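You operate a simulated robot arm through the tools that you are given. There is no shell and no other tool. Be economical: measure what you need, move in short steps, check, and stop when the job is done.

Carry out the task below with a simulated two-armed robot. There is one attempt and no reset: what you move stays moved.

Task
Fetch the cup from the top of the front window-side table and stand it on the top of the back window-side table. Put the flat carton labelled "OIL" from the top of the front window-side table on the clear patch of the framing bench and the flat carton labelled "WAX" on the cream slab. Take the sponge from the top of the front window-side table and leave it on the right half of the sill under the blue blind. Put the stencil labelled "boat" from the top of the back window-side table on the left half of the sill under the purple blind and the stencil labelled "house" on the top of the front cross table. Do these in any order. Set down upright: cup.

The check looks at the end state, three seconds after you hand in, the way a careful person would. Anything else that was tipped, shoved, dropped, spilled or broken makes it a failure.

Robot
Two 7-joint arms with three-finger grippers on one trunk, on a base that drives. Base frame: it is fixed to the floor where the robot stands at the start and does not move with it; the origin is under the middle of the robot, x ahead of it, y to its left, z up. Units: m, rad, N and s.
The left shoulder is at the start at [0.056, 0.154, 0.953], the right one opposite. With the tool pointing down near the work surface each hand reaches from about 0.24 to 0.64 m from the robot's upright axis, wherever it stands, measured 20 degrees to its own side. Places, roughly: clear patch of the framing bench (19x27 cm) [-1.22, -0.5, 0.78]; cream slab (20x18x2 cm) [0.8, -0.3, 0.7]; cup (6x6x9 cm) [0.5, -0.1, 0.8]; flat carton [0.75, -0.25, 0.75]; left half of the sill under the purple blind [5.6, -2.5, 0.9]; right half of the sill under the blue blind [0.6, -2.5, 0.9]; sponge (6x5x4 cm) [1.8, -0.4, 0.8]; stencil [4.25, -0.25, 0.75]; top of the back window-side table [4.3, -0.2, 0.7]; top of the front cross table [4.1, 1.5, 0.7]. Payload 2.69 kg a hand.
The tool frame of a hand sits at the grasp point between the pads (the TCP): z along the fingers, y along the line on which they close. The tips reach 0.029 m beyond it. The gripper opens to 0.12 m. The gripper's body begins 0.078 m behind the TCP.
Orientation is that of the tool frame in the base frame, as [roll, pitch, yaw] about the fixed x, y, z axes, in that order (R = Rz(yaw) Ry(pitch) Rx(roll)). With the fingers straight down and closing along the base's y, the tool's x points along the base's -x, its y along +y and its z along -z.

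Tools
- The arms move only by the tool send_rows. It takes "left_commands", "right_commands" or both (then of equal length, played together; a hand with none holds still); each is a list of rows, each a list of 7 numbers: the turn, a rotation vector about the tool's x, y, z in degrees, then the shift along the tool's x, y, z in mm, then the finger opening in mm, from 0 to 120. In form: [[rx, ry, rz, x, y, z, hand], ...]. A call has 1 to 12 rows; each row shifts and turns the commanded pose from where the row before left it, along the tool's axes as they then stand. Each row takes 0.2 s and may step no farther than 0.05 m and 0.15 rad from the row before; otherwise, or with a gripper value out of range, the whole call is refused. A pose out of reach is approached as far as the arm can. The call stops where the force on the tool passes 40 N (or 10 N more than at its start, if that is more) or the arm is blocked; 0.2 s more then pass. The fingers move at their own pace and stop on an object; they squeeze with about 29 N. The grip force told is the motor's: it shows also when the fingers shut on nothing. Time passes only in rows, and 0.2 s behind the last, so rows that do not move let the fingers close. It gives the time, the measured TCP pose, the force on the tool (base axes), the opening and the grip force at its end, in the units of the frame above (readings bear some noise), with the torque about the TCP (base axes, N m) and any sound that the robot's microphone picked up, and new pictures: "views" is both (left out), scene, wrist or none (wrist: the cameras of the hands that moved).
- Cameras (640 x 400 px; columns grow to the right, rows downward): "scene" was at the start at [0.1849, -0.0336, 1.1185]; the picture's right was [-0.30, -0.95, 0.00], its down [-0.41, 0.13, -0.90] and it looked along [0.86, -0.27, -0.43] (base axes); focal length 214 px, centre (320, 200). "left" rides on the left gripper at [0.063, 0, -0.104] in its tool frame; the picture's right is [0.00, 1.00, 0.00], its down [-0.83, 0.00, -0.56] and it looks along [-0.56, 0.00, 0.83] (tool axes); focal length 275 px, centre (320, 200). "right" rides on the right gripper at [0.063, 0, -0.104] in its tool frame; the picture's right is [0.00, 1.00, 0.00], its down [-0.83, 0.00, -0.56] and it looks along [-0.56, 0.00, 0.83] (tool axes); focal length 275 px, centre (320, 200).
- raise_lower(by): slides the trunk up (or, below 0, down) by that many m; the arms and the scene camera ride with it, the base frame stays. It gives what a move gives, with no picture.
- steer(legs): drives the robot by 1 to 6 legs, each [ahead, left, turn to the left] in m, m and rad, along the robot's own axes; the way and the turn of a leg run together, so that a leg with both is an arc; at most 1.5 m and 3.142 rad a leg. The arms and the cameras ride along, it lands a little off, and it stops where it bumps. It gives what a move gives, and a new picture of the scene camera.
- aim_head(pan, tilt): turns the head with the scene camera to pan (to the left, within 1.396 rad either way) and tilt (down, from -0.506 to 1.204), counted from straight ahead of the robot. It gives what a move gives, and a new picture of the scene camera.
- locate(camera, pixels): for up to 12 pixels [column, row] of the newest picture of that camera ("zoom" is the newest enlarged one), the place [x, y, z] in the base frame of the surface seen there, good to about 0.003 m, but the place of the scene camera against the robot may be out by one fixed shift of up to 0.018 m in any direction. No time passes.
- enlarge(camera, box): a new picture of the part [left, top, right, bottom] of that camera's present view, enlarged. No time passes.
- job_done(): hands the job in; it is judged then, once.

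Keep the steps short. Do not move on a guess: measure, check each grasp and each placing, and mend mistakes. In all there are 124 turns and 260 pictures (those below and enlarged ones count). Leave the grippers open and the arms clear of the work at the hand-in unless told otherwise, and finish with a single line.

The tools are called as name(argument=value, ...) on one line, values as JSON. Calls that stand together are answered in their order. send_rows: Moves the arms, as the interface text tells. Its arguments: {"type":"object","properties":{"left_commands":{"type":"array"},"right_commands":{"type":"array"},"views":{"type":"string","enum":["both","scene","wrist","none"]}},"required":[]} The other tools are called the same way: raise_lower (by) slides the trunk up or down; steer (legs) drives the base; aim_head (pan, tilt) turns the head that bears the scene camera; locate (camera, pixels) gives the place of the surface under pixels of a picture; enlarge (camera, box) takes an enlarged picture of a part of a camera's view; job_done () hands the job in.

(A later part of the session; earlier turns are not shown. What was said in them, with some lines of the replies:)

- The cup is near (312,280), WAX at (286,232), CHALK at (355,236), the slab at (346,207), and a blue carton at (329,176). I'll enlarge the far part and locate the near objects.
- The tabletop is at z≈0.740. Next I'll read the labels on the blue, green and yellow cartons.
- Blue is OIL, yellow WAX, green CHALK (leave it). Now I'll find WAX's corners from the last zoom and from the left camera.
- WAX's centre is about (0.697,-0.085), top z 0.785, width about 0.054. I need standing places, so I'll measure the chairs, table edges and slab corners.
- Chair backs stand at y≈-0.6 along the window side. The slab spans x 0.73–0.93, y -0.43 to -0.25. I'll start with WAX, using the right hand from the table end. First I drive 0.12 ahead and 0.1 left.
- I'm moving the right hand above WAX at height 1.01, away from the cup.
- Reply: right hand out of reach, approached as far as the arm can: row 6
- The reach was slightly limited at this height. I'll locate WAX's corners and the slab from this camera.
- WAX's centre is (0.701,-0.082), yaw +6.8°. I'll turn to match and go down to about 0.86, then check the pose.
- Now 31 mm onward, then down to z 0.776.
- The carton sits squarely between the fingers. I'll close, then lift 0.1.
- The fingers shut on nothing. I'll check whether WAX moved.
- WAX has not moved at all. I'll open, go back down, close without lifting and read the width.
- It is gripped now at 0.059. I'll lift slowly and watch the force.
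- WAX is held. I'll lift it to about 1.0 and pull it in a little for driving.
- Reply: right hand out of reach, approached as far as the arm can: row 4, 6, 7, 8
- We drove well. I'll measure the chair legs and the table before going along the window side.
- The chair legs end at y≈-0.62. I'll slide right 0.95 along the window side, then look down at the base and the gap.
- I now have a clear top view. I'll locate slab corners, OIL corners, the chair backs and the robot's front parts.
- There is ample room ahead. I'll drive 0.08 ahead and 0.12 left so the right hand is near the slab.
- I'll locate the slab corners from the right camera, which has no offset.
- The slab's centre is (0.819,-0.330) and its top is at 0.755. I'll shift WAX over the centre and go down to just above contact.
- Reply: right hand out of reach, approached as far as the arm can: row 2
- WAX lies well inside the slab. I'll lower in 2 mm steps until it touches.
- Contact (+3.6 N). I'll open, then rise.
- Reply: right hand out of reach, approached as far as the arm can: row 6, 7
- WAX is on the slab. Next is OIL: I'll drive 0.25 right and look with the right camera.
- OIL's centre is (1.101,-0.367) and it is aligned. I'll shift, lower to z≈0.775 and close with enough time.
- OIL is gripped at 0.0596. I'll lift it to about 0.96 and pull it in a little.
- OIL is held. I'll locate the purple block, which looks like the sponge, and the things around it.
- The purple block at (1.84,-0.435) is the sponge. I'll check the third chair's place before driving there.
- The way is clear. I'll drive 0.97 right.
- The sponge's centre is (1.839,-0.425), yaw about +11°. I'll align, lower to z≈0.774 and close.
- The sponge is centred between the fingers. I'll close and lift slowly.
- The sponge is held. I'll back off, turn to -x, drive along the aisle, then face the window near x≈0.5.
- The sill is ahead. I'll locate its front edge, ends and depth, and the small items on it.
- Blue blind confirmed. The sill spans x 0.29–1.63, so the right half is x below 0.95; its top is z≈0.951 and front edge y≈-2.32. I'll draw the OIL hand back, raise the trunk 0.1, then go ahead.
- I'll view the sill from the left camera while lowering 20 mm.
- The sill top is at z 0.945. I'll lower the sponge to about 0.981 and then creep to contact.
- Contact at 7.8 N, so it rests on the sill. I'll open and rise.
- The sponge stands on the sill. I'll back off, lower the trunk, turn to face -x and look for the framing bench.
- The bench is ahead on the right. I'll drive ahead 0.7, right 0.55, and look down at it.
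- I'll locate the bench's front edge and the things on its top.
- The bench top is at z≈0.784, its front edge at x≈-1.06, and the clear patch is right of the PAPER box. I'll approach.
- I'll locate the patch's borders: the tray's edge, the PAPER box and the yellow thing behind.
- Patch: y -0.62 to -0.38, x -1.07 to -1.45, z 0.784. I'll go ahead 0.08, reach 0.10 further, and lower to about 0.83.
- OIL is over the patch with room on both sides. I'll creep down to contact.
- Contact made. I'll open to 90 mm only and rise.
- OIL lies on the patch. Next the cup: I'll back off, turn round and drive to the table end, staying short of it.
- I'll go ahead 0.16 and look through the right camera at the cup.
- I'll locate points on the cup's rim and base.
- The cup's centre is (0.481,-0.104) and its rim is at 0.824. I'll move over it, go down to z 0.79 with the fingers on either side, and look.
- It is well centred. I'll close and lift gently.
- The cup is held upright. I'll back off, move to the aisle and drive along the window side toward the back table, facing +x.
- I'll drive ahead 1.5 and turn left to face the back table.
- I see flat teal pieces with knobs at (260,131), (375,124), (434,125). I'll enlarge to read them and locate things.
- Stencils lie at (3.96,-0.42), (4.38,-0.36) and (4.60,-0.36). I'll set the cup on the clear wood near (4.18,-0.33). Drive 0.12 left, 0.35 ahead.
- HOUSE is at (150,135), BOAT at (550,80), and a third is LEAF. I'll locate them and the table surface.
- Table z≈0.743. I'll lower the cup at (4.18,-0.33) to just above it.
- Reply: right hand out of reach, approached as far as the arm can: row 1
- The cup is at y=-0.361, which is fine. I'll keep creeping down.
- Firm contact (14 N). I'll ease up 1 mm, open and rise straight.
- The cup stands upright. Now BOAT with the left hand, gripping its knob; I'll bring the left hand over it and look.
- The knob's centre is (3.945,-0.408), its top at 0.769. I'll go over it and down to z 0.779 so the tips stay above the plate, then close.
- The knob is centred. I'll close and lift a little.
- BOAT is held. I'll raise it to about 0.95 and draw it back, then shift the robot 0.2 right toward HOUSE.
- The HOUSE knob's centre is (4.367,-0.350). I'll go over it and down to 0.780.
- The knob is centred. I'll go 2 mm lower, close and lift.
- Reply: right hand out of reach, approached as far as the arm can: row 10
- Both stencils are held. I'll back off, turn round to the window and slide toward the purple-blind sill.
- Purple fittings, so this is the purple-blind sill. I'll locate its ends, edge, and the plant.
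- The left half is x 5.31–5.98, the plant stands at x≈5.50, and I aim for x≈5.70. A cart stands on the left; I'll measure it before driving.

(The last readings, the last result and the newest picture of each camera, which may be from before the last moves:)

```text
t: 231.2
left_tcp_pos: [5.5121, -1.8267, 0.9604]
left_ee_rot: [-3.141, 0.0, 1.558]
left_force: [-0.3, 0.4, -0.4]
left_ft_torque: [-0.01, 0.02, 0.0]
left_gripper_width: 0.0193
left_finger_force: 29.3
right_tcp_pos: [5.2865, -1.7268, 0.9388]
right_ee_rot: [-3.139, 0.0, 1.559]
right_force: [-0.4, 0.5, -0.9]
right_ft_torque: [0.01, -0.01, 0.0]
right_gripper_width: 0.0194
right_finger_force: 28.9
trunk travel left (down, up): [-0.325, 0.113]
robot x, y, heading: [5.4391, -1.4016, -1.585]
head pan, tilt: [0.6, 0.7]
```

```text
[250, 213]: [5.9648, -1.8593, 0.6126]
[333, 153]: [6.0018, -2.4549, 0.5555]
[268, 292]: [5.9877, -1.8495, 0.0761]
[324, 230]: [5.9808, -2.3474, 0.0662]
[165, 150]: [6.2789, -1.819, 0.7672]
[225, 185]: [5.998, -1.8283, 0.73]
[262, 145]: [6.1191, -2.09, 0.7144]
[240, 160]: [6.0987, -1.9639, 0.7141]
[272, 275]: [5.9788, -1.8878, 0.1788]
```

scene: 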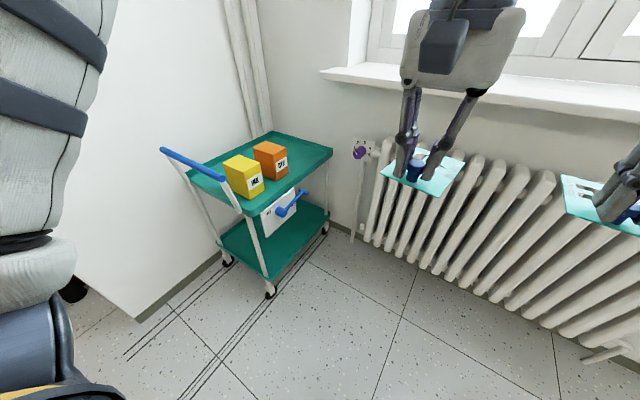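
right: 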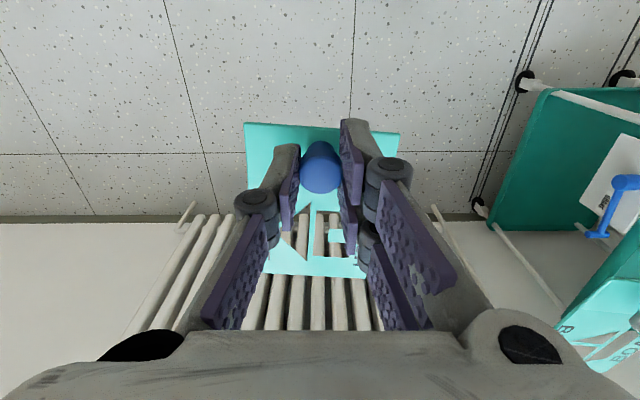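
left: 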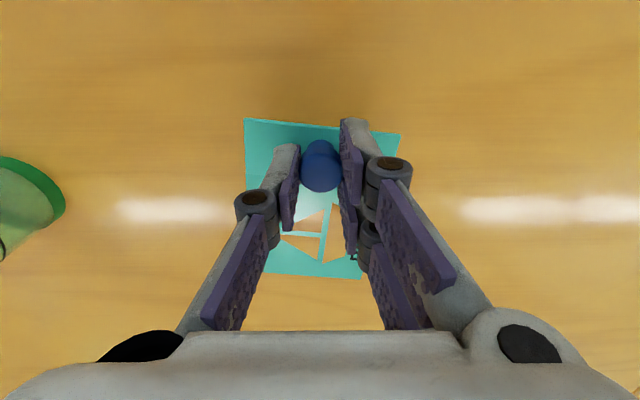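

The cart begins at x≈5.96, so I'll keep the robot at x≈5.56 and shift the left hand 50 mm outward. I raise the trunk 0.1 first.

raise_lower(by=0.1)

send_rows(left_commands=[[0, 0, 0, 0, 30, 0, 0], [0, 0, 0, 0, 25, 0, 0]], views="none")

aim_head(pan=0.0, tilt=0.8)

steer(legs=[[0, 0.12, 0.01], [0.48, 0, 0]])

```text
t: 232.6
left_tcp_pos: [5.5137, -1.8268, 1.0596]
left_ee_rot: [3.141, 0.0, 1.558]
left_force: [0.5, -0.1, -0.6]
left_ft_torque: [0.06, -0.01, 0.02]
left_gripper_width: 0.0193
left_finger_force: 28.9
right_tcp_pos: [5.2881, -1.7291, 1.0374]
right_ee_rot: [-3.14, -0.003, 1.557]
right_force: [0.0, -1.0, -0.5]
right_ft_torque: [0.02, 0.04, 0.01]
right_gripper_width: 0.0194
right_finger_force: 28.5
trunk travel left (down, up): [-0.425, 0.013]
robot x, y, heading: [5.4376, -1.3985, -1.582]
head pan, tilt: [0.6, 0.7]
```

```text
t: 233.2
left_tcp_pos: [5.5667, -1.8282, 1.0605]
left_ee_rot: [-3.141, 0.001, 1.559]
left_force: [-0.5, 0.5, 0.8]
left_ft_torque: [0.01, -0.01, 0.01]
left_gripper_width: 0.0197
left_finger_force: 29.1
right_tcp_pos: [5.2895, -1.7291, 1.0379]
right_ee_rot: [-3.141, 0.0, 1.558]
right_force: [-1.0, 0.0, -0.6]
right_ft_torque: [-0.02, 0.0, 0.0]
right_gripper_width: 0.0197
right_finger_force: 28.8
trunk travel left (down, up): [-0.425, 0.013]
robot x, y, heading: [5.4361, -1.4021, -1.584]
head pan, tilt: [0.6, 0.7]
```

```text
t: 234.2
left_tcp_pos: [5.5677, -1.8274, 1.0611]
left_ee_rot: [3.141, 0.002, 1.559]
left_force: [-0.1, 0.5, -0.5]
left_ft_torque: [0.03, -0.03, -0.01]
left_gripper_width: 0.0193
left_finger_force: 29.1
right_tcp_pos: [5.2892, -1.7301, 1.0392]
right_ee_rot: [-3.139, -0.002, 1.558]
right_force: [-0.6, 0.3, -0.8]
right_ft_torque: [0.02, -0.03, 0.01]
right_gripper_width: 0.0196
right_finger_force: 28.9
trunk travel left (down, up): [-0.425, 0.013]
robot x, y, heading: [5.4367, -1.3979, -1.585]
head pan, tilt: [0.0, 0.799]
```

scene: 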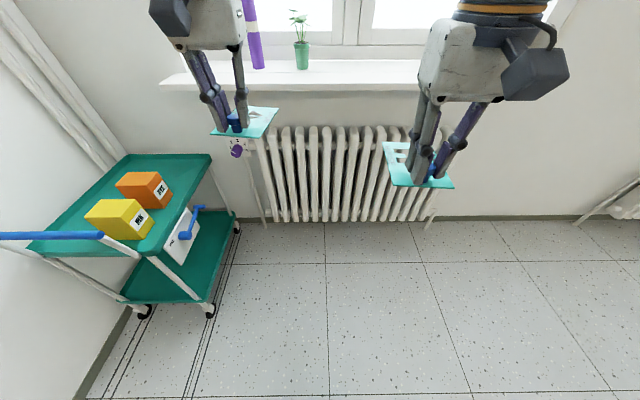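

```text
t: 238.2
left_tcp_pos: [5.6902, -2.3109, 1.061]
left_ee_rot: [-3.141, 0.001, 1.568]
left_force: [0.1, -0.1, 0.8]
left_ft_torque: [-0.01, 0.0, -0.02]
left_gripper_width: 0.0193
left_finger_force: 28.7
right_tcp_pos: [5.4102, -2.2123, 1.0381]
right_ee_rot: [-3.14, -0.003, 1.568]
right_force: [0.6, -0.2, 0.3]
right_ft_torque: [0.07, 0.0, 0.01]
right_gripper_width: 0.0195
right_finger_force: 29.0
trunk travel left (down, up): [-0.425, 0.013]
robot x, y, heading: [5.5556, -1.8793, -1.576]
head pan, tilt: [0.0, 0.799]
```

scene: 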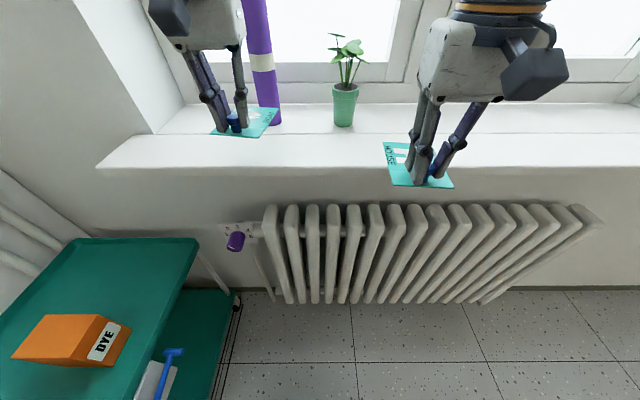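

A tall purple tube stands on the sill near (270,100). I'll locate it against the left hand.

locate(camera="scene", pixels=[[275, 118], [265, 85], [255, 20], [282, 120], [200, 125], [170, 125], [150, 150], [345, 120], [100, 165], [235, 150], [305, 125]])

enlarge(camera="scene", box=[80, 0, 420, 210])

send_rows(left_commands=[[0, 0, 0, 0, 0, 0, 0]], views="wrist")

```text
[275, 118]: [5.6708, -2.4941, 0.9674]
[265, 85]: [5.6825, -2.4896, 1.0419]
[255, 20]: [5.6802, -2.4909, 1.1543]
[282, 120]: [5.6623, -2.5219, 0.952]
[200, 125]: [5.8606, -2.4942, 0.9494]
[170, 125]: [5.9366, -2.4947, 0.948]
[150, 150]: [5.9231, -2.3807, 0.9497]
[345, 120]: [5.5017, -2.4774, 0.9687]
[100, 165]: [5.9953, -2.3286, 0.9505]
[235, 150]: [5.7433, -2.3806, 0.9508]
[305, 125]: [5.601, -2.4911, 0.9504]
```

```text
1.88 times, centred on (250, 105) of scene
```

zoom: 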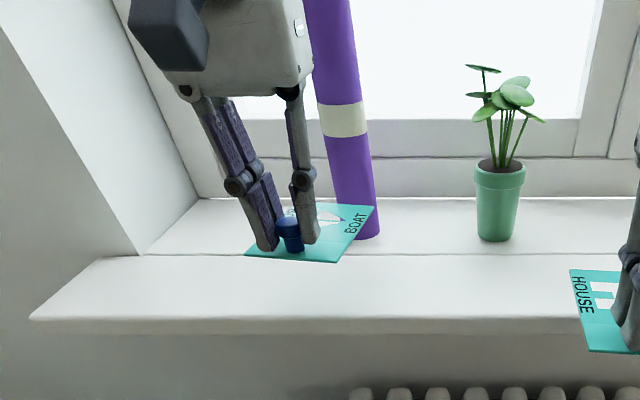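

```text
t: 238.6
left_tcp_pos: [5.6886, -2.3096, 1.0603]
left_ee_rot: [3.141, 0.003, 1.566]
left_force: [0.9, -0.2, -0.3]
left_ft_torque: [0.03, 0.03, 0.0]
left_gripper_width: 0.0193
left_finger_force: 29.1
right_tcp_pos: [5.4109, -2.2124, 1.0374]
right_ee_rot: [-3.14, -0.002, 1.568]
right_force: [0.1, 0.5, 0.4]
right_ft_torque: [0.01, -0.02, 0.01]
right_gripper_width: 0.0194
right_finger_force: 29.7
trunk travel left (down, up): [-0.425, 0.013]
robot x, y, heading: [5.5562, -1.8815, -1.572]
head pan, tilt: [0.0, 0.799]
```

left: 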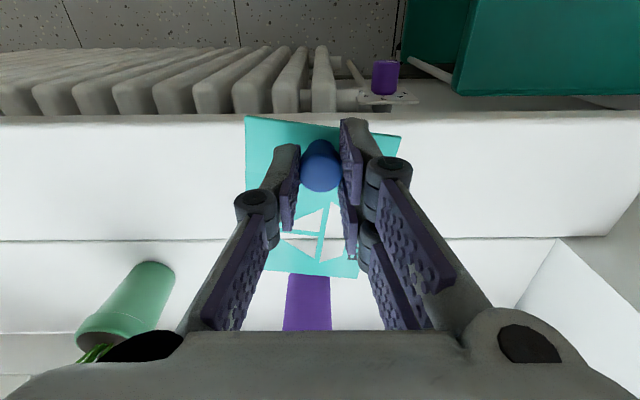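

The tube stands at x≈5.68, y≈-2.51. I'll shift the left hand 100 mm outward to x≈5.79, clear of the tube and the niche wall, then look.

send_rows(left_commands=[[0, 0, 0, 0, 35, 0, 0], [0, 0, 0, 0, 35, 0, 0], [0, 0, 0, 0, 33, 0, 0], [0, 0, 0, 0, 0, 0, 0]], views="both")

```text
t: 239.6
left_tcp_pos: [5.7936, -2.3099, 1.06]
left_ee_rot: [3.141, 0.002, 1.566]
left_force: [-0.1, -1.0, 0.4]
left_ft_torque: [0.01, 0.02, 0.03]
left_gripper_width: 0.0191
left_finger_force: 28.6
right_tcp_pos: [5.4108, -2.213, 1.038]
right_ee_rot: [-3.14, -0.001, 1.567]
right_force: [-0.2, 1.2, 0.0]
right_ft_torque: [0.04, -0.03, -0.01]
right_gripper_width: 0.0193
right_finger_force: 28.4
trunk travel left (down, up): [-0.425, 0.013]
robot x, y, heading: [5.5562, -1.8831, -1.576]
head pan, tilt: [0.0, 0.799]
```

scene: 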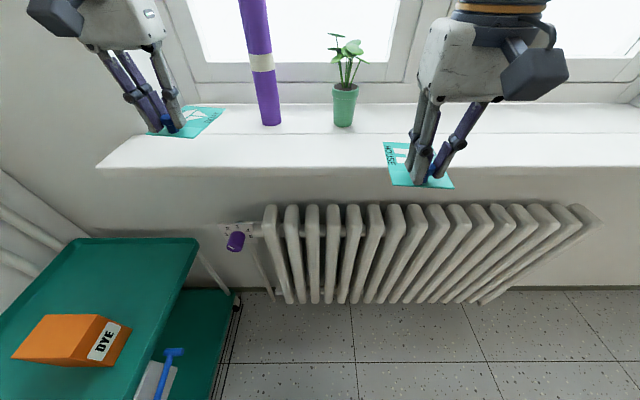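
left: 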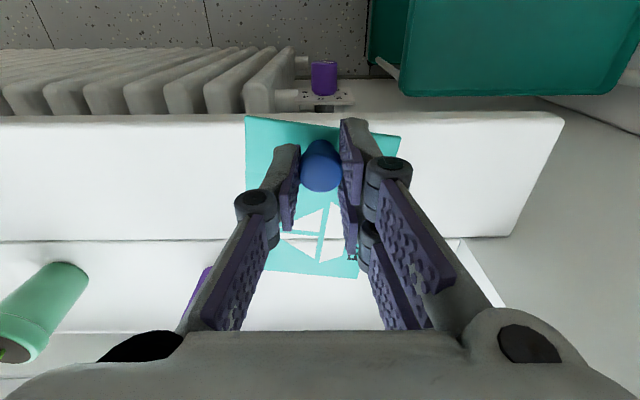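

I'll locate the niche's side wall, the sill's front edge, and the plate.

locate(camera="left", pixels=[[455, 238], [500, 305], [420, 125], [220, 125], [555, 125], [510, 235], [420, 200], [200, 285], [250, 122], [355, 272], [400, 138]])

```text
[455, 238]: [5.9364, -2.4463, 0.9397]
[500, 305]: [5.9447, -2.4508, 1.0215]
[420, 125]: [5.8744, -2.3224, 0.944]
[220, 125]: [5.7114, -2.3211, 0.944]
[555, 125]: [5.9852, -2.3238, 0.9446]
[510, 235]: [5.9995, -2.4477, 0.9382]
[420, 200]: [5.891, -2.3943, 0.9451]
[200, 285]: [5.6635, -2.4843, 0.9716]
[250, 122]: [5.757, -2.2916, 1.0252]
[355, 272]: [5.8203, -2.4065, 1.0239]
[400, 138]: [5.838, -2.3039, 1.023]
```

Sill front y=-2.318, niche wall x≈5.936. I'll go 48 mm ahead, then down to just above the sill.

send_rows(left_commands=[[0, 0, 0, -24, 0, 0, 0], [0, 0, 0, -24, 0, 0, 0], [0, 0, 0, 0, 0, 35, 0], [0, 0, 0, 0, 0, 35, 0], [0, 0, 0, 0, 0, 4, 0], [0, 0, 0, 0, 0, 0, 0]], views="wrist")

```text
t: 241.0
left_tcp_pos: [5.7925, -2.359, 0.9873]
left_ee_rot: [3.141, 0.003, 1.566]
left_force: [-0.2, -0.3, -0.5]
left_ft_torque: [-0.01, 0.01, -0.02]
left_gripper_width: 0.0194
left_finger_force: 29.2
right_tcp_pos: [5.4106, -2.213, 1.0381]
right_ee_rot: [-3.138, -0.001, 1.567]
right_force: [-0.4, -1.0, -0.1]
right_ft_torque: [0.05, -0.04, 0.0]
right_gripper_width: 0.0195
right_finger_force: 28.3
trunk travel left (down, up): [-0.425, 0.013]
robot x, y, heading: [5.5521, -1.8832, -1.572]
head pan, tilt: [0.0, 0.799]
```

left: 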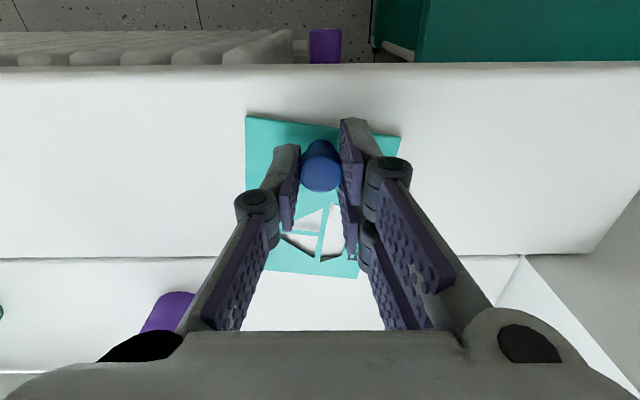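

Good placing. I'll creep down in 2 mm steps to contact.

send_rows(left_commands=[[0, 0, 0, 0, 0, 2, 0], [0, 0, 0, 0, 0, 2, 0], [0, 0, 0, 0, 0, 1, 0], [0, 0, 0, 0, 0, 0, 0]], views="none")

```text
t: 242.0
left_tcp_pos: [5.792, -2.3574, 0.9837]
left_ee_rot: [-3.141, 0.006, 1.566]
left_force: [2.6, -1.8, 18.0]
left_ft_torque: [-0.33, -0.03, -0.02]
left_gripper_width: 0.0192
left_finger_force: 29.2
right_tcp_pos: [5.4101, -2.212, 1.0398]
right_ee_rot: [-3.14, 0.0, 1.566]
right_force: [0.0, -0.1, -0.2]
right_ft_torque: [0.03, -0.01, 0.0]
right_gripper_width: 0.0193
right_finger_force: 29.1
trunk travel left (down, up): [-0.425, 0.013]
robot x, y, heading: [5.5569, -1.8841, -1.576]
head pan, tilt: [0.0, 0.799]
```

Contact (18 N). I'll ease up 1.5 mm, open, and rise straight.

send_rows(left_commands=[[0, 0, 0, 0, 0, -1.5, 0], [0, 0, 0, 0, 0, 0, 60], [0, 0, 0, 0, 0, 0, 60], [0, 0, 0, 0, 0, 0, 60], [0, 0, 0, 0, 0, -20, 60], [0, 0, 0, 0, 0, -40, 60], [0, 0, 0, 30, 0, -20, 60], [0, 0, 0, 30, -10, 0, 60]], views="both")

```text
t: 243.8
left_tcp_pos: [5.7828, -2.2977, 1.0634]
left_ee_rot: [3.141, 0.002, 1.568]
left_force: [0.8, 0.5, 0.2]
left_ft_torque: [-0.02, -0.02, 0.0]
left_gripper_width: 0.06
left_finger_force: 0.0
right_tcp_pos: [5.4109, -2.2128, 1.038]
right_ee_rot: [-3.138, 0.0, 1.569]
right_force: [0.6, 0.5, -0.7]
right_ft_torque: [0.01, -0.02, 0.01]
right_gripper_width: 0.0196
right_finger_force: 29.0
trunk travel left (down, up): [-0.425, 0.013]
robot x, y, heading: [5.5535, -1.8816, -1.577]
head pan, tilt: [0.0, 0.799]
```

scene: 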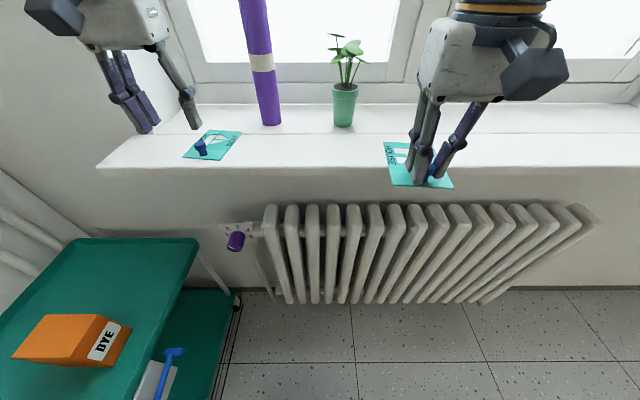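
left: 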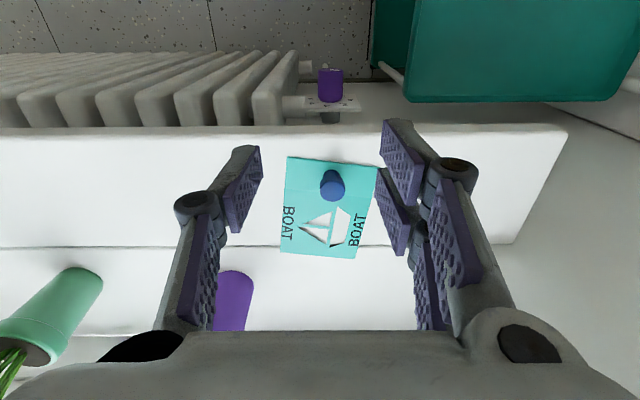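

BOAT lies flat on the left half. Now HOUSE: I'll back off, move away from the cart, turn to +y, lower the trunk and look over the room.

steer(legs=[[-0.5, 0, 0], [0, -0.5, 0], [0, 0, 2.6]])

aim_head(pan=0.0, tilt=0.35)

```text
t: 256.9
left_tcp_pos: [5.067, -0.9061, 1.062]
left_ee_rot: [-3.141, 0.001, -2.09]
left_force: [0.5, -0.2, -0.2]
left_ft_torque: [-0.01, 0.01, 0.0]
left_gripper_width: 0.0601
left_finger_force: 0.0
right_tcp_pos: [5.3494, -1.1643, 1.0384]
right_ee_rot: [-3.139, -0.002, -2.089]
right_force: [0.1, 0.0, -0.3]
right_ft_torque: [0.0, 0.0, -0.01]
right_gripper_width: 0.0193
right_finger_force: 28.8
trunk travel left (down, up): [-0.425, 0.013]
robot x, y, heading: [5.0602, -1.3847, 1.051]
head pan, tilt: [0.0, 0.799]
```

scene: 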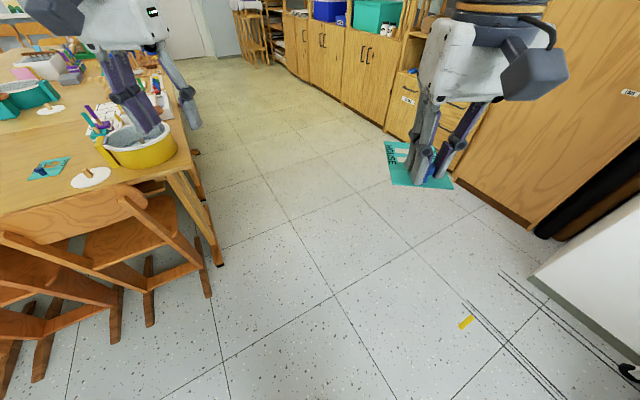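

```text
t: 257.8
left_tcp_pos: [5.0677, -0.9058, 1.0638]
left_ee_rot: [-3.141, 0.002, -2.089]
left_force: [0.0, -0.1, 0.0]
left_ft_torque: [0.0, -0.04, 0.01]
left_gripper_width: 0.0601
left_finger_force: 0.0
right_tcp_pos: [5.3486, -1.1656, 1.0377]
right_ee_rot: [-3.139, -0.002, -2.089]
right_force: [0.1, -0.4, -1.2]
right_ft_torque: [-0.04, -0.03, 0.0]
right_gripper_width: 0.0196
right_finger_force: 28.9
trunk travel left (down, up): [-0.425, 0.013]
robot x, y, heading: [5.057, -1.3808, 1.052]
head pan, tilt: [0.0, 0.351]
```

scene: 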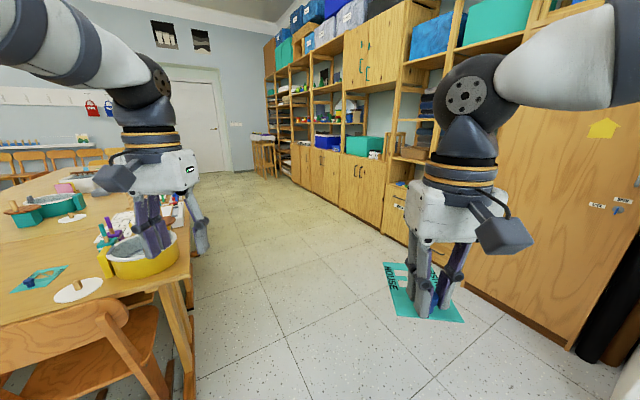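

There is an aisle between the table ends and the cupboards. I'll measure it.

locate(camera="scene", pixels=[[188, 275], [190, 205], [380, 228], [400, 243], [300, 180], [262, 175], [190, 400], [240, 215], [188, 220], [60, 185], [120, 175]])

enlarge(camera="scene", box=[0, 130, 300, 300])

```text
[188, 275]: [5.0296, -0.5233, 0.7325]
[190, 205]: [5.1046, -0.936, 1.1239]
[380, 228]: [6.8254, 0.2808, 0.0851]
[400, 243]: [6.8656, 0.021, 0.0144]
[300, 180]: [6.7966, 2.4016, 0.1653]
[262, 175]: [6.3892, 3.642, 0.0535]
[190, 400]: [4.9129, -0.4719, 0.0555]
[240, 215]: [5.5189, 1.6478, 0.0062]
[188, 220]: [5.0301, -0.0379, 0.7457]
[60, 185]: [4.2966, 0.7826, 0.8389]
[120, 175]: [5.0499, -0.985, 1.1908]
```

```text
2.13 times, centred on (150, 215) of scene
```

zoom: 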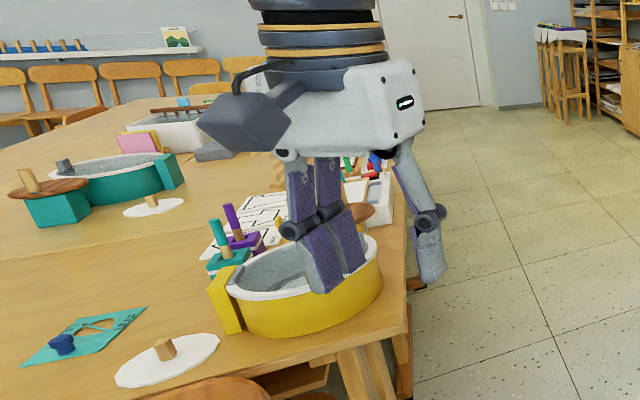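

The aisle is wide (x 5.03–6.8). I'll move right, turn to +y and drive to y≈0.8, then look at the cross table.

steer(legs=[[0, -0.7, 0], [0, 0, 0.52], [1.5, 0, 0], [1.0, 0, 0]])

aim_head(pan=0.9, tilt=0.45)

```text
t: 277.0
left_tcp_pos: [5.4234, 1.1917, 1.0634]
left_ee_rot: [-3.141, 0.002, -1.567]
left_force: [-0.5, 0.3, -0.8]
left_ft_torque: [0.0, 0.02, 0.01]
left_gripper_width: 0.06
left_finger_force: 0.2
right_tcp_pos: [5.7969, 1.1085, 1.0373]
right_ee_rot: [-3.14, -0.002, -1.568]
right_force: [-0.4, 0.5, -0.8]
right_ft_torque: [-0.01, 0.01, -0.03]
right_gripper_width: 0.0193
right_finger_force: 29.1
trunk travel left (down, up): [-0.425, 0.013]
robot x, y, heading: [5.6551, 0.7777, 1.573]
head pan, tilt: [0.0, 0.351]
```

scene: 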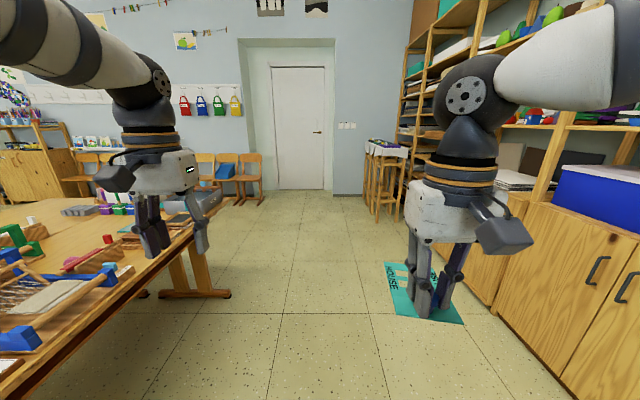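

```text
t: 278.2
left_tcp_pos: [5.4235, 1.1916, 1.0631]
left_ee_rot: [3.141, 0.0, -1.569]
left_force: [-0.4, -0.8, -0.1]
left_ft_torque: [0.0, 0.01, -0.01]
left_gripper_width: 0.0602
left_finger_force: 0.0
right_tcp_pos: [5.7968, 1.1084, 1.0376]
right_ee_rot: [-3.14, -0.002, -1.567]
right_force: [0.6, 1.1, -0.9]
right_ft_torque: [-0.02, 0.0, 0.03]
right_gripper_width: 0.0192
right_finger_force: 29.8
trunk travel left (down, up): [-0.425, 0.013]
robot x, y, heading: [5.6544, 0.7787, 1.578]
head pan, tilt: [0.901, 0.45]
```

scene: 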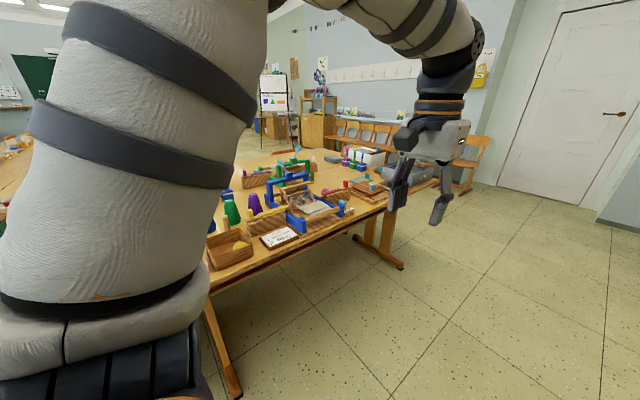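

The near table is cluttered; the front cross table lies beyond it (x≈4.1). I'll go further on and look from the end.

steer(legs=[[1.5, 0, 0], [0.3, 0, 0.8]])

aim_head(pan=0.9, tilt=0.4)

```text
t: 287.7
left_tcp_pos: [5.0777, 2.6652, 1.0631]
left_ee_rot: [3.141, 0.002, -0.774]
left_force: [0.2, -1.1, -0.5]
left_ft_torque: [0.0, -0.01, 0.01]
left_gripper_width: 0.0599
left_finger_force: 0.1
right_tcp_pos: [5.3994, 2.8724, 1.0375]
right_ee_rot: [3.141, -0.002, -0.775]
right_force: [-0.3, 0.0, -0.5]
right_ft_torque: [-0.08, -0.05, 0.0]
right_gripper_width: 0.0192
right_finger_force: 29.4
trunk travel left (down, up): [-0.425, 0.013]
robot x, y, heading: [5.537, 2.5352, 2.366]
head pan, tilt: [0.901, 0.45]
```

scene: 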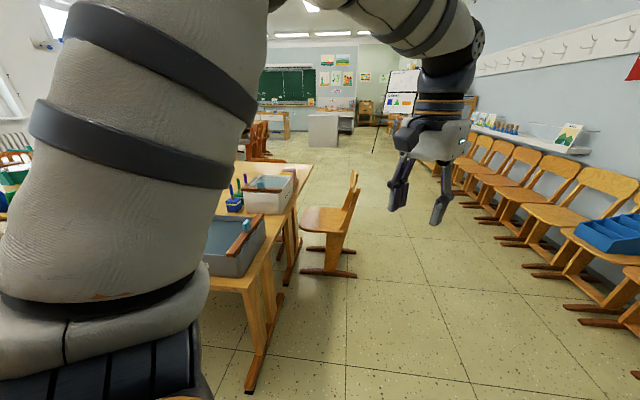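

```text
t: 288.3
left_tcp_pos: [5.0781, 2.6645, 1.0629]
left_ee_rot: [3.141, 0.002, -0.776]
left_force: [0.1, 0.4, -0.1]
left_ft_torque: [0.01, 0.04, -0.04]
left_gripper_width: 0.0601
left_finger_force: 0.0
right_tcp_pos: [5.3991, 2.8728, 1.0371]
right_ee_rot: [-3.14, -0.002, -0.774]
right_force: [-0.6, 0.8, -0.5]
right_ft_torque: [-0.04, -0.03, -0.04]
right_gripper_width: 0.0195
right_finger_force: 28.8
trunk travel left (down, up): [-0.425, 0.013]
robot x, y, heading: [5.5359, 2.537, 2.368]
head pan, tilt: [0.901, 0.4]
```

scene: 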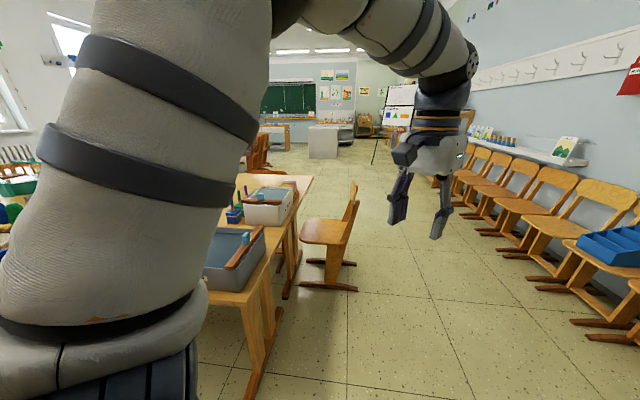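

I'll locate the table ends and the chair.

locate(camera="scene", pixels=[[312, 178], [255, 290], [280, 265], [300, 230], [325, 240], [358, 290], [353, 215], [440, 290], [240, 215], [265, 210], [530, 280]])

enlarge(camera="scene", box=[200, 100, 400, 300])

```text
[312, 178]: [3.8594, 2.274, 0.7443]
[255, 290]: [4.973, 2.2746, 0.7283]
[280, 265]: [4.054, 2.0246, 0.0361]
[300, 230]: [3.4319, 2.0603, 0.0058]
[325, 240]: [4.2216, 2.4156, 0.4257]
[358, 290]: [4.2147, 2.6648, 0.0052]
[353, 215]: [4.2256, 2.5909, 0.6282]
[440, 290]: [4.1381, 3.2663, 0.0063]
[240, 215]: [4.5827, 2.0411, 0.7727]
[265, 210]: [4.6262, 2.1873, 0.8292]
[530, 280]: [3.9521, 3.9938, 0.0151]
```

```text
2.00 times, centred on (300, 200) of scene
```

zoom: 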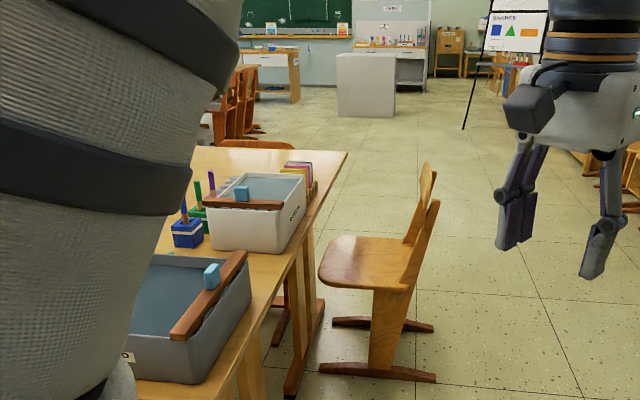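

The cross tables end at y≈2.275, spanning x 3.86–5.0; a chair sits at (4.22,2.4–2.67). I'll pass round along y≈3.15 to the low-x side and look.

steer(legs=[[0, 0, 0.774], [0, -0.6, 0], [1.5, 0, 0], [0.6, 0, 0], [0, 0, 0.785]])

aim_head(pan=0.9, tilt=0.5)

```text
t: 307.4
left_tcp_pos: [3.2967, 2.6908, 1.0633]
left_ee_rot: [3.141, 0.001, 0.763]
left_force: [-1.0, -0.8, -0.9]
left_ft_torque: [0.03, -0.04, 0.03]
left_gripper_width: 0.06
left_finger_force: 0.1
right_tcp_pos: [3.1002, 3.0183, 1.037]
right_ee_rot: [-3.139, -0.003, 0.765]
right_force: [1.4, 0.5, 0.3]
right_ft_torque: [0.0, 0.03, 0.01]
right_gripper_width: 0.0193
right_finger_force: 28.9
trunk travel left (down, up): [-0.425, 0.013]
robot x, y, heading: [3.4373, 3.142, -2.38]
head pan, tilt: [0.901, 0.4]
```

scene: 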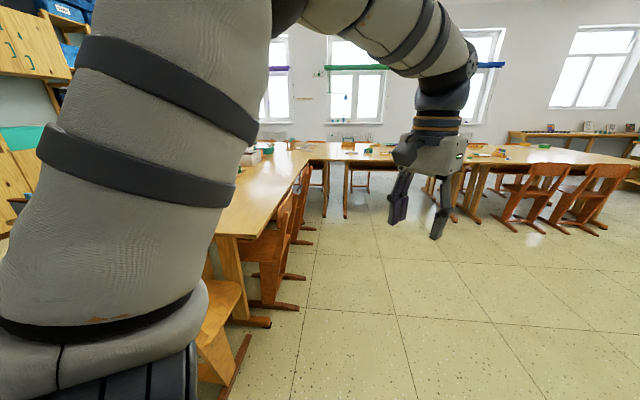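

```text
t: 308.1
left_tcp_pos: [3.2966, 2.691, 1.0631]
left_ee_rot: [-3.141, 0.002, 0.765]
left_force: [0.0, 0.7, -0.1]
left_ft_torque: [0.02, 0.0, 0.03]
left_gripper_width: 0.06
left_finger_force: 0.0
right_tcp_pos: [3.0989, 3.0175, 1.0373]
right_ee_rot: [-3.14, -0.001, 0.766]
right_force: [-0.2, 0.9, -0.6]
right_ft_torque: [-0.01, -0.02, 0.0]
right_gripper_width: 0.0192
right_finger_force: 28.8
trunk travel left (down, up): [-0.425, 0.013]
robot x, y, heading: [3.4377, 3.1436, -2.377]
head pan, tilt: [0.901, 0.499]
```

scene: 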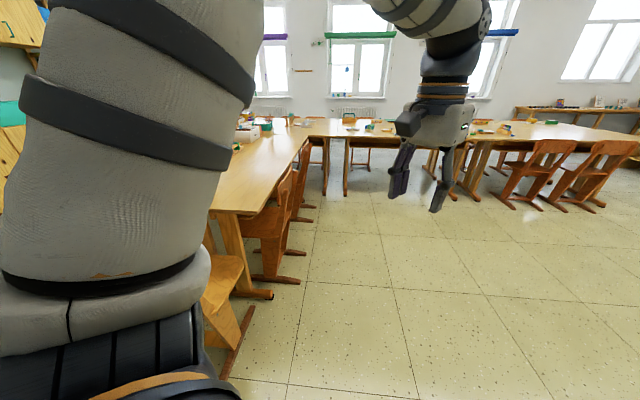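

The front cross table looks clear on its low-x side. I'll measure its edge and the chairs there.

locate(camera="scene", pixels=[[262, 205], [235, 212], [250, 180], [303, 282], [305, 252], [275, 235], [311, 206], [300, 150], [330, 130], [290, 175], [270, 298], [240, 165]])

enlarge(camera="scene", box=[190, 100, 350, 310])

```text
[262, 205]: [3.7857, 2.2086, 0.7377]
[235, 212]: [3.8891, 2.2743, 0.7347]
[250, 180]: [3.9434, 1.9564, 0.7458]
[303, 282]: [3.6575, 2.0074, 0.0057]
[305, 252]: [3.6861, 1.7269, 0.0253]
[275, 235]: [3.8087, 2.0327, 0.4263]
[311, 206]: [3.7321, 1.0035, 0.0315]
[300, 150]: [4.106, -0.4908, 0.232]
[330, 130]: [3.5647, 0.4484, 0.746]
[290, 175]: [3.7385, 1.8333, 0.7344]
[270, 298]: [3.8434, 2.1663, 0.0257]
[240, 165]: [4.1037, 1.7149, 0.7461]
```

```text
1.90 times, centred on (270, 205) of scene
```

zoom: 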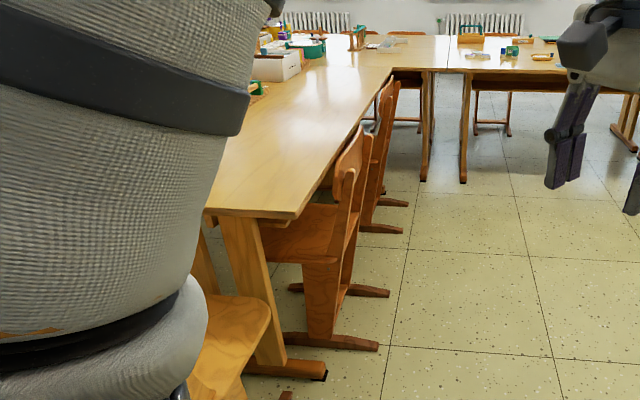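

Table edge x≈3.78, chair legs to x≈3.65. I'll turn to face +x, step back, and slide to y≈1.62.

steer(legs=[[0, 0, 2.377], [-0.22, 0, 0], [0, -1.5, 0]])

aim_head(pan=0.0, tilt=0.9)

```text
t: 326.6
left_tcp_pos: [3.6382, 1.8942, 1.0632]
left_ee_rot: [3.141, 0.002, -3.136]
left_force: [0.6, 0.1, -0.1]
left_ft_torque: [-0.04, -0.01, 0.01]
left_gripper_width: 0.0599
left_finger_force: 0.1
right_tcp_pos: [3.5567, 1.5208, 1.0379]
right_ee_rot: [-3.138, -0.002, -3.133]
right_force: [-1.0, -0.5, -0.5]
right_ft_torque: [-0.04, 0.0, 0.0]
right_gripper_width: 0.0193
right_finger_force: 29.6
trunk travel left (down, up): [-0.425, 0.013]
robot x, y, heading: [3.2244, 1.66, 0.009]
head pan, tilt: [0.901, 0.499]
```

scene: 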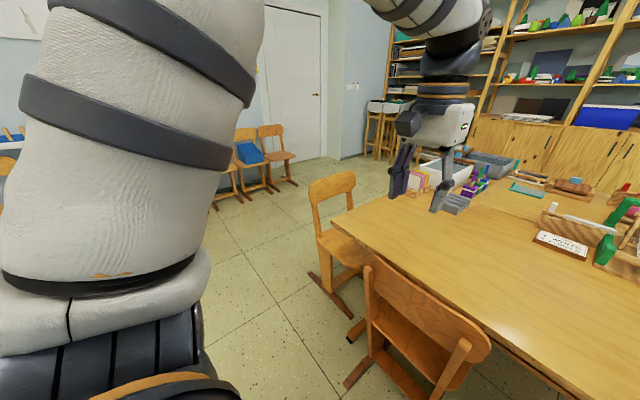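

```text
t: 327.8
left_tcp_pos: [3.6386, 1.8932, 1.0638]
left_ee_rot: [3.141, 0.002, -3.134]
left_force: [-0.4, 0.5, -0.1]
left_ft_torque: [0.01, 0.03, 0.0]
left_gripper_width: 0.06
left_finger_force: 0.1
right_tcp_pos: [3.5571, 1.52, 1.0377]
right_ee_rot: [-3.14, -0.002, -3.132]
right_force: [0.1, 0.3, -1.6]
right_ft_torque: [0.02, 0.01, -0.03]
right_gripper_width: 0.0192
right_finger_force: 28.6
trunk travel left (down, up): [-0.425, 0.013]
robot x, y, heading: [3.2272, 1.6647, 0.008]
head pan, tilt: [0.0, 0.901]
```

scene: 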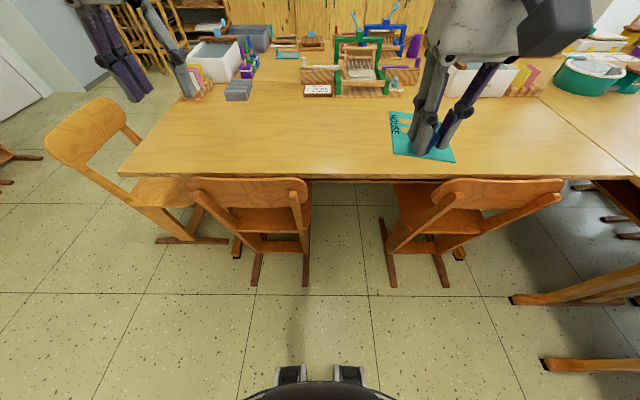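

The near strip of the table is clear. I'll lower the trunk 0.1 and measure the edge and depth.

raise_lower(by=-0.1)

locate(camera="scene", pixels=[[330, 178], [330, 150], [330, 110], [345, 95], [315, 92], [290, 84], [255, 288], [300, 285], [450, 287], [240, 95], [290, 70]])

```text
t: 329.1
left_tcp_pos: [3.6387, 1.8937, 0.9646]
left_ee_rot: [-3.141, 0.004, -3.134]
left_force: [0.7, -0.2, 1.2]
left_ft_torque: [0.02, -0.03, 0.01]
left_gripper_width: 0.06
left_finger_force: 0.1
right_tcp_pos: [3.5569, 1.5202, 0.9376]
right_ee_rot: [-3.138, 0.001, -3.135]
right_force: [-1.0, -0.2, 0.0]
right_ft_torque: [0.02, 0.01, 0.03]
right_gripper_width: 0.0193
right_finger_force: 29.2
trunk travel left (down, up): [-0.325, 0.113]
robot x, y, heading: [3.2261, 1.6616, 0.002]
head pan, tilt: [0.0, 0.901]
```

```text
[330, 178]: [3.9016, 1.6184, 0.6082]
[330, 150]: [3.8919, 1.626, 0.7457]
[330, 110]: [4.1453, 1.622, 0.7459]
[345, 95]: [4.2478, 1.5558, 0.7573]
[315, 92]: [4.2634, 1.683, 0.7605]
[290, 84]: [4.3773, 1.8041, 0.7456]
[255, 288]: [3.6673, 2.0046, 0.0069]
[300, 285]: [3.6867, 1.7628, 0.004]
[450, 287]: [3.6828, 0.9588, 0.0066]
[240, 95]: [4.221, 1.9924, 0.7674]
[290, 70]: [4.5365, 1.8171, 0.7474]
```

Clear from x 3.78 to about 4.2. I'll drive 0.12 ahead, then extend the right hand 0.22 over the table and look.

steer(legs=[[0.12, 0, 0]])

send_rows(right_commands=[[0, 0, 0, -45, 0, 0, 0], [0, 0, 0, -45, 0, 0, 0], [0, 0, 0, -45, 0, 10, 0], [0, 0, 0, -45, 0, 20, 0], [0, 0, 0, -40, 0, 30, 0], [0, 0, 0, 0, 0, 40, 0], [0, 0, 0, 0, 0, 0, 0]], views="both")

```text
t: 330.3
left_tcp_pos: [3.7585, 1.8945, 0.962]
left_ee_rot: [-3.141, 0.003, -3.134]
left_force: [0.7, 0.3, -0.3]
left_ft_torque: [0.01, 0.02, -0.02]
left_gripper_width: 0.0601
left_finger_force: 0.0
right_tcp_pos: [3.6757, 1.5202, 0.9385]
right_ee_rot: [-3.14, -0.002, -3.135]
right_force: [-0.2, -0.1, -0.4]
right_ft_torque: [-0.03, 0.05, -0.02]
right_gripper_width: 0.0191
right_finger_force: 28.9
trunk travel left (down, up): [-0.325, 0.113]
robot x, y, heading: [3.342, 1.6587, 0.008]
head pan, tilt: [0.0, 0.901]
```

scene: 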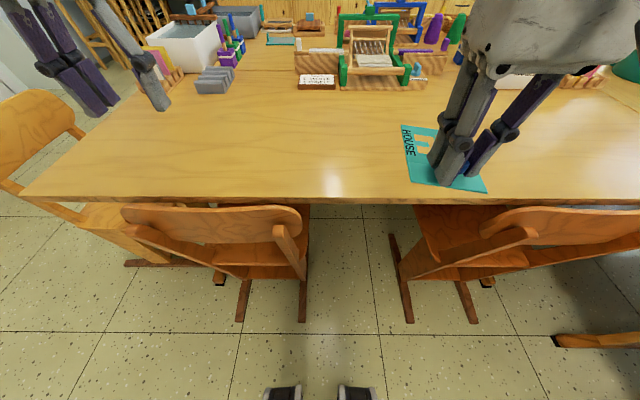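

```text
t: 331.9
left_tcp_pos: [3.7583, 1.8945, 0.9626]
left_ee_rot: [3.141, 0.0, -3.134]
left_force: [0.1, 0.8, -0.2]
left_ft_torque: [0.02, 0.01, 0.01]
left_gripper_width: 0.0602
left_finger_force: 0.0
right_tcp_pos: [3.8954, 1.5213, 0.8354]
right_ee_rot: [-3.139, 0.0, -3.134]
right_force: [-0.3, 0.4, 0.0]
right_ft_torque: [0.01, 0.02, 0.04]
right_gripper_width: 0.0194
right_finger_force: 29.3
trunk travel left (down, up): [-0.325, 0.113]
robot x, y, heading: [3.3453, 1.6635, 0.007]
head pan, tilt: [0.0, 0.901]
```

scene: 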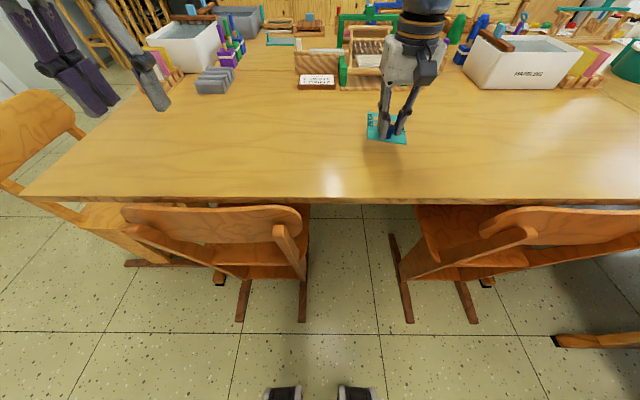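
right: 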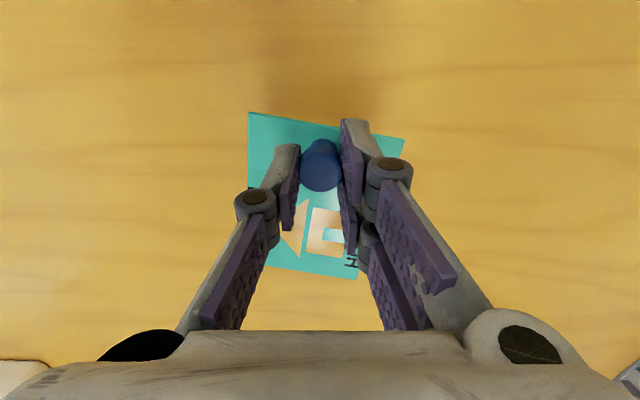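

Clear wood beneath. I'll lower to just above the table, then creep.

send_rows(right_commands=[[0, 0, 0, 0, 0, 30, 0], [0, 0, 0, 0, 0, 17, 0], [0, 0, 0, 0, 0, 2, 0], [0, 0, 0, 0, 0, 2, 0], [0, 0, 0, 0, 0, 0, 0]], views="none")

```text
t: 333.1
left_tcp_pos: [3.7579, 1.8945, 0.9629]
left_ee_rot: [3.142, 0.001, -3.137]
left_force: [0.5, 0.6, 0.4]
left_ft_torque: [0.01, 0.01, 0.01]
left_gripper_width: 0.0598
left_finger_force: 0.0
right_tcp_pos: [3.8958, 1.5218, 0.7861]
right_ee_rot: [-3.14, -0.002, -3.134]
right_force: [-0.1, -0.3, 0.1]
right_ft_torque: [-0.02, -0.01, -0.01]
right_gripper_width: 0.0195
right_finger_force: 28.8
trunk travel left (down, up): [-0.325, 0.113]
robot x, y, heading: [3.3424, 1.6628, 0.006]
head pan, tilt: [0.0, 0.901]
```

send_rows(right_commands=[[0, 0, 0, 0, 0, 1.5, 0], [0, 0, 0, 0, 0, 1.5, 0], [0, 0, 0, 0, 0, 0, 0]], views="none")

```text
t: 333.9
left_tcp_pos: [3.7581, 1.8939, 0.9636]
left_ee_rot: [3.142, 0.001, -3.134]
left_force: [0.3, 0.0, -0.4]
left_ft_torque: [-0.03, 0.01, 0.03]
left_gripper_width: 0.0599
left_finger_force: 0.0
right_tcp_pos: [3.8966, 1.5233, 0.7839]
right_ee_rot: [-3.139, 0.001, -3.135]
right_force: [-0.5, 0.3, 5.2]
right_ft_torque: [-0.23, -0.41, 0.11]
right_gripper_width: 0.0192
right_finger_force: 29.2
trunk travel left (down, up): [-0.325, 0.113]
robot x, y, heading: [3.341, 1.6644, 0.008]
head pan, tilt: [0.0, 0.901]
```

First contact at 5 N. I'll go 1 mm more, then open and rise.

send_rows(right_commands=[[0, 0, 0, 0, 0, 1, 0], [0, 0, 0, 0, 0, 0, 60], [0, 0, 0, 0, 0, 0, 60], [0, 0, 0, 0, 0, 0, 60], [0, 0, 0, 0, 0, -20, 60], [0, 0, 0, 0, 0, -40, 60], [0, 0, 0, 0, 0, -40, 60], [0, 0, 0, 20, 0, -20, 60]], views="both")

```text
t: 335.7
left_tcp_pos: [3.7577, 1.8949, 0.9629]
left_ee_rot: [3.14, 0.003, -3.134]
left_force: [0.7, -0.2, 0.2]
left_ft_torque: [-0.01, -0.02, 0.01]
left_gripper_width: 0.0599
left_finger_force: 0.0
right_tcp_pos: [3.8757, 1.5214, 0.9029]
right_ee_rot: [-3.141, 0.0, -3.135]
right_force: [0.5, -0.4, 0.3]
right_ft_torque: [0.01, -0.03, 0.01]
right_gripper_width: 0.0599
right_finger_force: 0.1
trunk travel left (down, up): [-0.325, 0.113]
robot x, y, heading: [3.3424, 1.6626, 0.011]
head pan, tilt: [0.0, 0.901]
```

scene: 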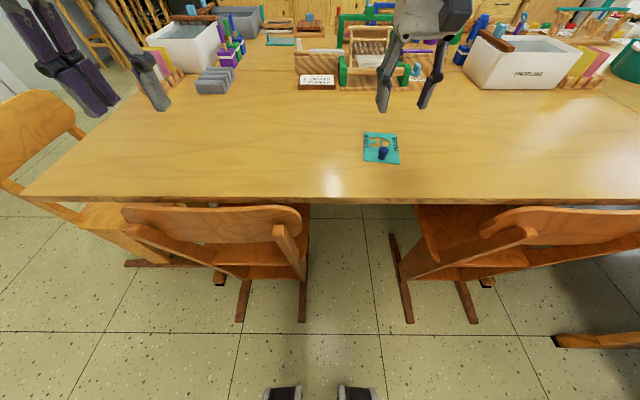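
right: 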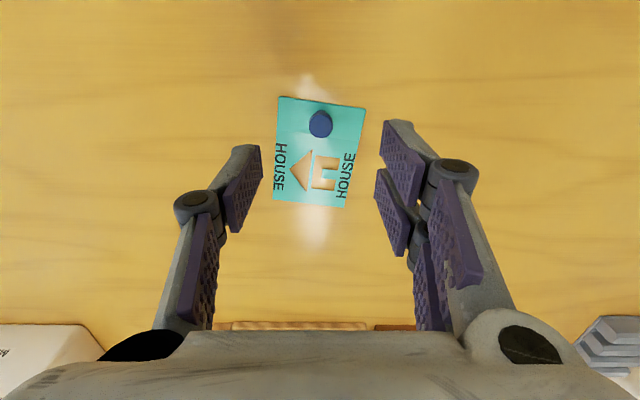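

HOUSE lies flat on the front cross table. I'll open both hands, lift clear and back away.

send_rows(right_commands=[[0, 0, 0, 30, 0, -30, 120], [0, 0, 0, 40, 0, 0, 120], [0, 0, 0, 0, 0, 0, 120]], left_commands=[[0, 0, 0, 20, 0, 0, 120], [0, 0, 0, 20, 0, 0, 120], [0, 0, 0, 0, 0, 0, 120]], views="none")

steer(legs=[[-0.45, 0, 0]])

aim_head(pan=-0.9, tilt=0.3)

```text
t: 336.5
left_tcp_pos: [3.7179, 1.8932, 0.9624]
left_ee_rot: [3.142, 0.001, -3.135]
left_force: [-0.1, -0.2, 0.3]
left_ft_torque: [-0.02, -0.02, 0.04]
left_gripper_width: 0.1198
left_finger_force: 0.1
right_tcp_pos: [3.8075, 1.5213, 0.9349]
right_ee_rot: [-3.139, 0.0, -3.135]
right_force: [-0.1, 0.6, -0.5]
right_ft_torque: [-0.02, -0.01, -0.01]
right_gripper_width: 0.1201
right_finger_force: 0.0
trunk travel left (down, up): [-0.325, 0.113]
robot x, y, heading: [3.3423, 1.6641, 0.01]
head pan, tilt: [0.0, 0.901]
```

```text
t: 339.2
left_tcp_pos: [3.2675, 1.8906, 0.9634]
left_ee_rot: [3.141, 0.0, -3.134]
left_force: [-0.3, -0.2, 0.2]
left_ft_torque: [0.0, -0.05, 0.02]
left_gripper_width: 0.1202
left_finger_force: 0.0
right_tcp_pos: [3.3541, 1.5167, 0.934]
right_ee_rot: [-3.14, -0.001, -3.136]
right_force: [0.0, 0.5, -0.3]
right_ft_torque: [-0.03, -0.04, 0.0]
right_gripper_width: 0.1202
right_finger_force: 0.1
trunk travel left (down, up): [-0.325, 0.113]
robot x, y, heading: [2.8951, 1.661, 0.006]
head pan, tilt: [0.0, 0.901]
```

scene: 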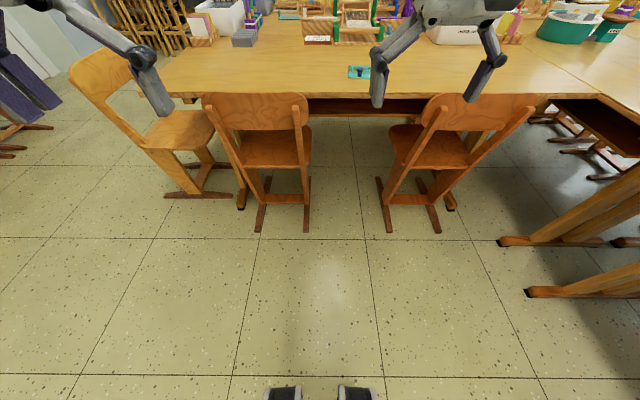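

```text
t: 340.4
left_tcp_pos: [3.2665, 1.8907, 0.9625]
left_ee_rot: [-3.141, 0.001, -3.134]
left_force: [0.6, 0.2, -0.6]
left_ft_torque: [0.01, -0.02, -0.02]
left_gripper_width: 0.1199
left_finger_force: 0.0
right_tcp_pos: [3.3569, 1.5182, 0.934]
right_ee_rot: [-3.14, -0.002, -3.135]
right_force: [-1.0, -0.9, -0.1]
right_ft_torque: [-0.01, -0.04, 0.02]
right_gripper_width: 0.1199
right_finger_force: 0.0
trunk travel left (down, up): [-0.325, 0.113]
robot x, y, heading: [2.8951, 1.6598, 0.009]
head pan, tilt: [-0.901, 0.3]
```

scene: 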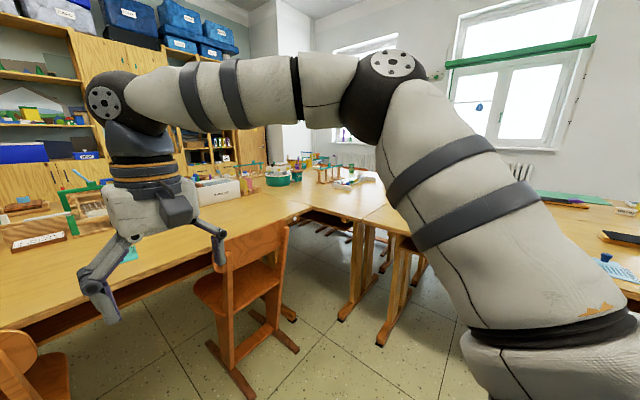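

Both grippers are open and the arms are clear of the work. I checked each item in the camera picture after placing it, so I'm handing in.

job_done()

```text
The job is handed in.
```

All six items are where you asked, with the cup standing upright, and the job is handed in.
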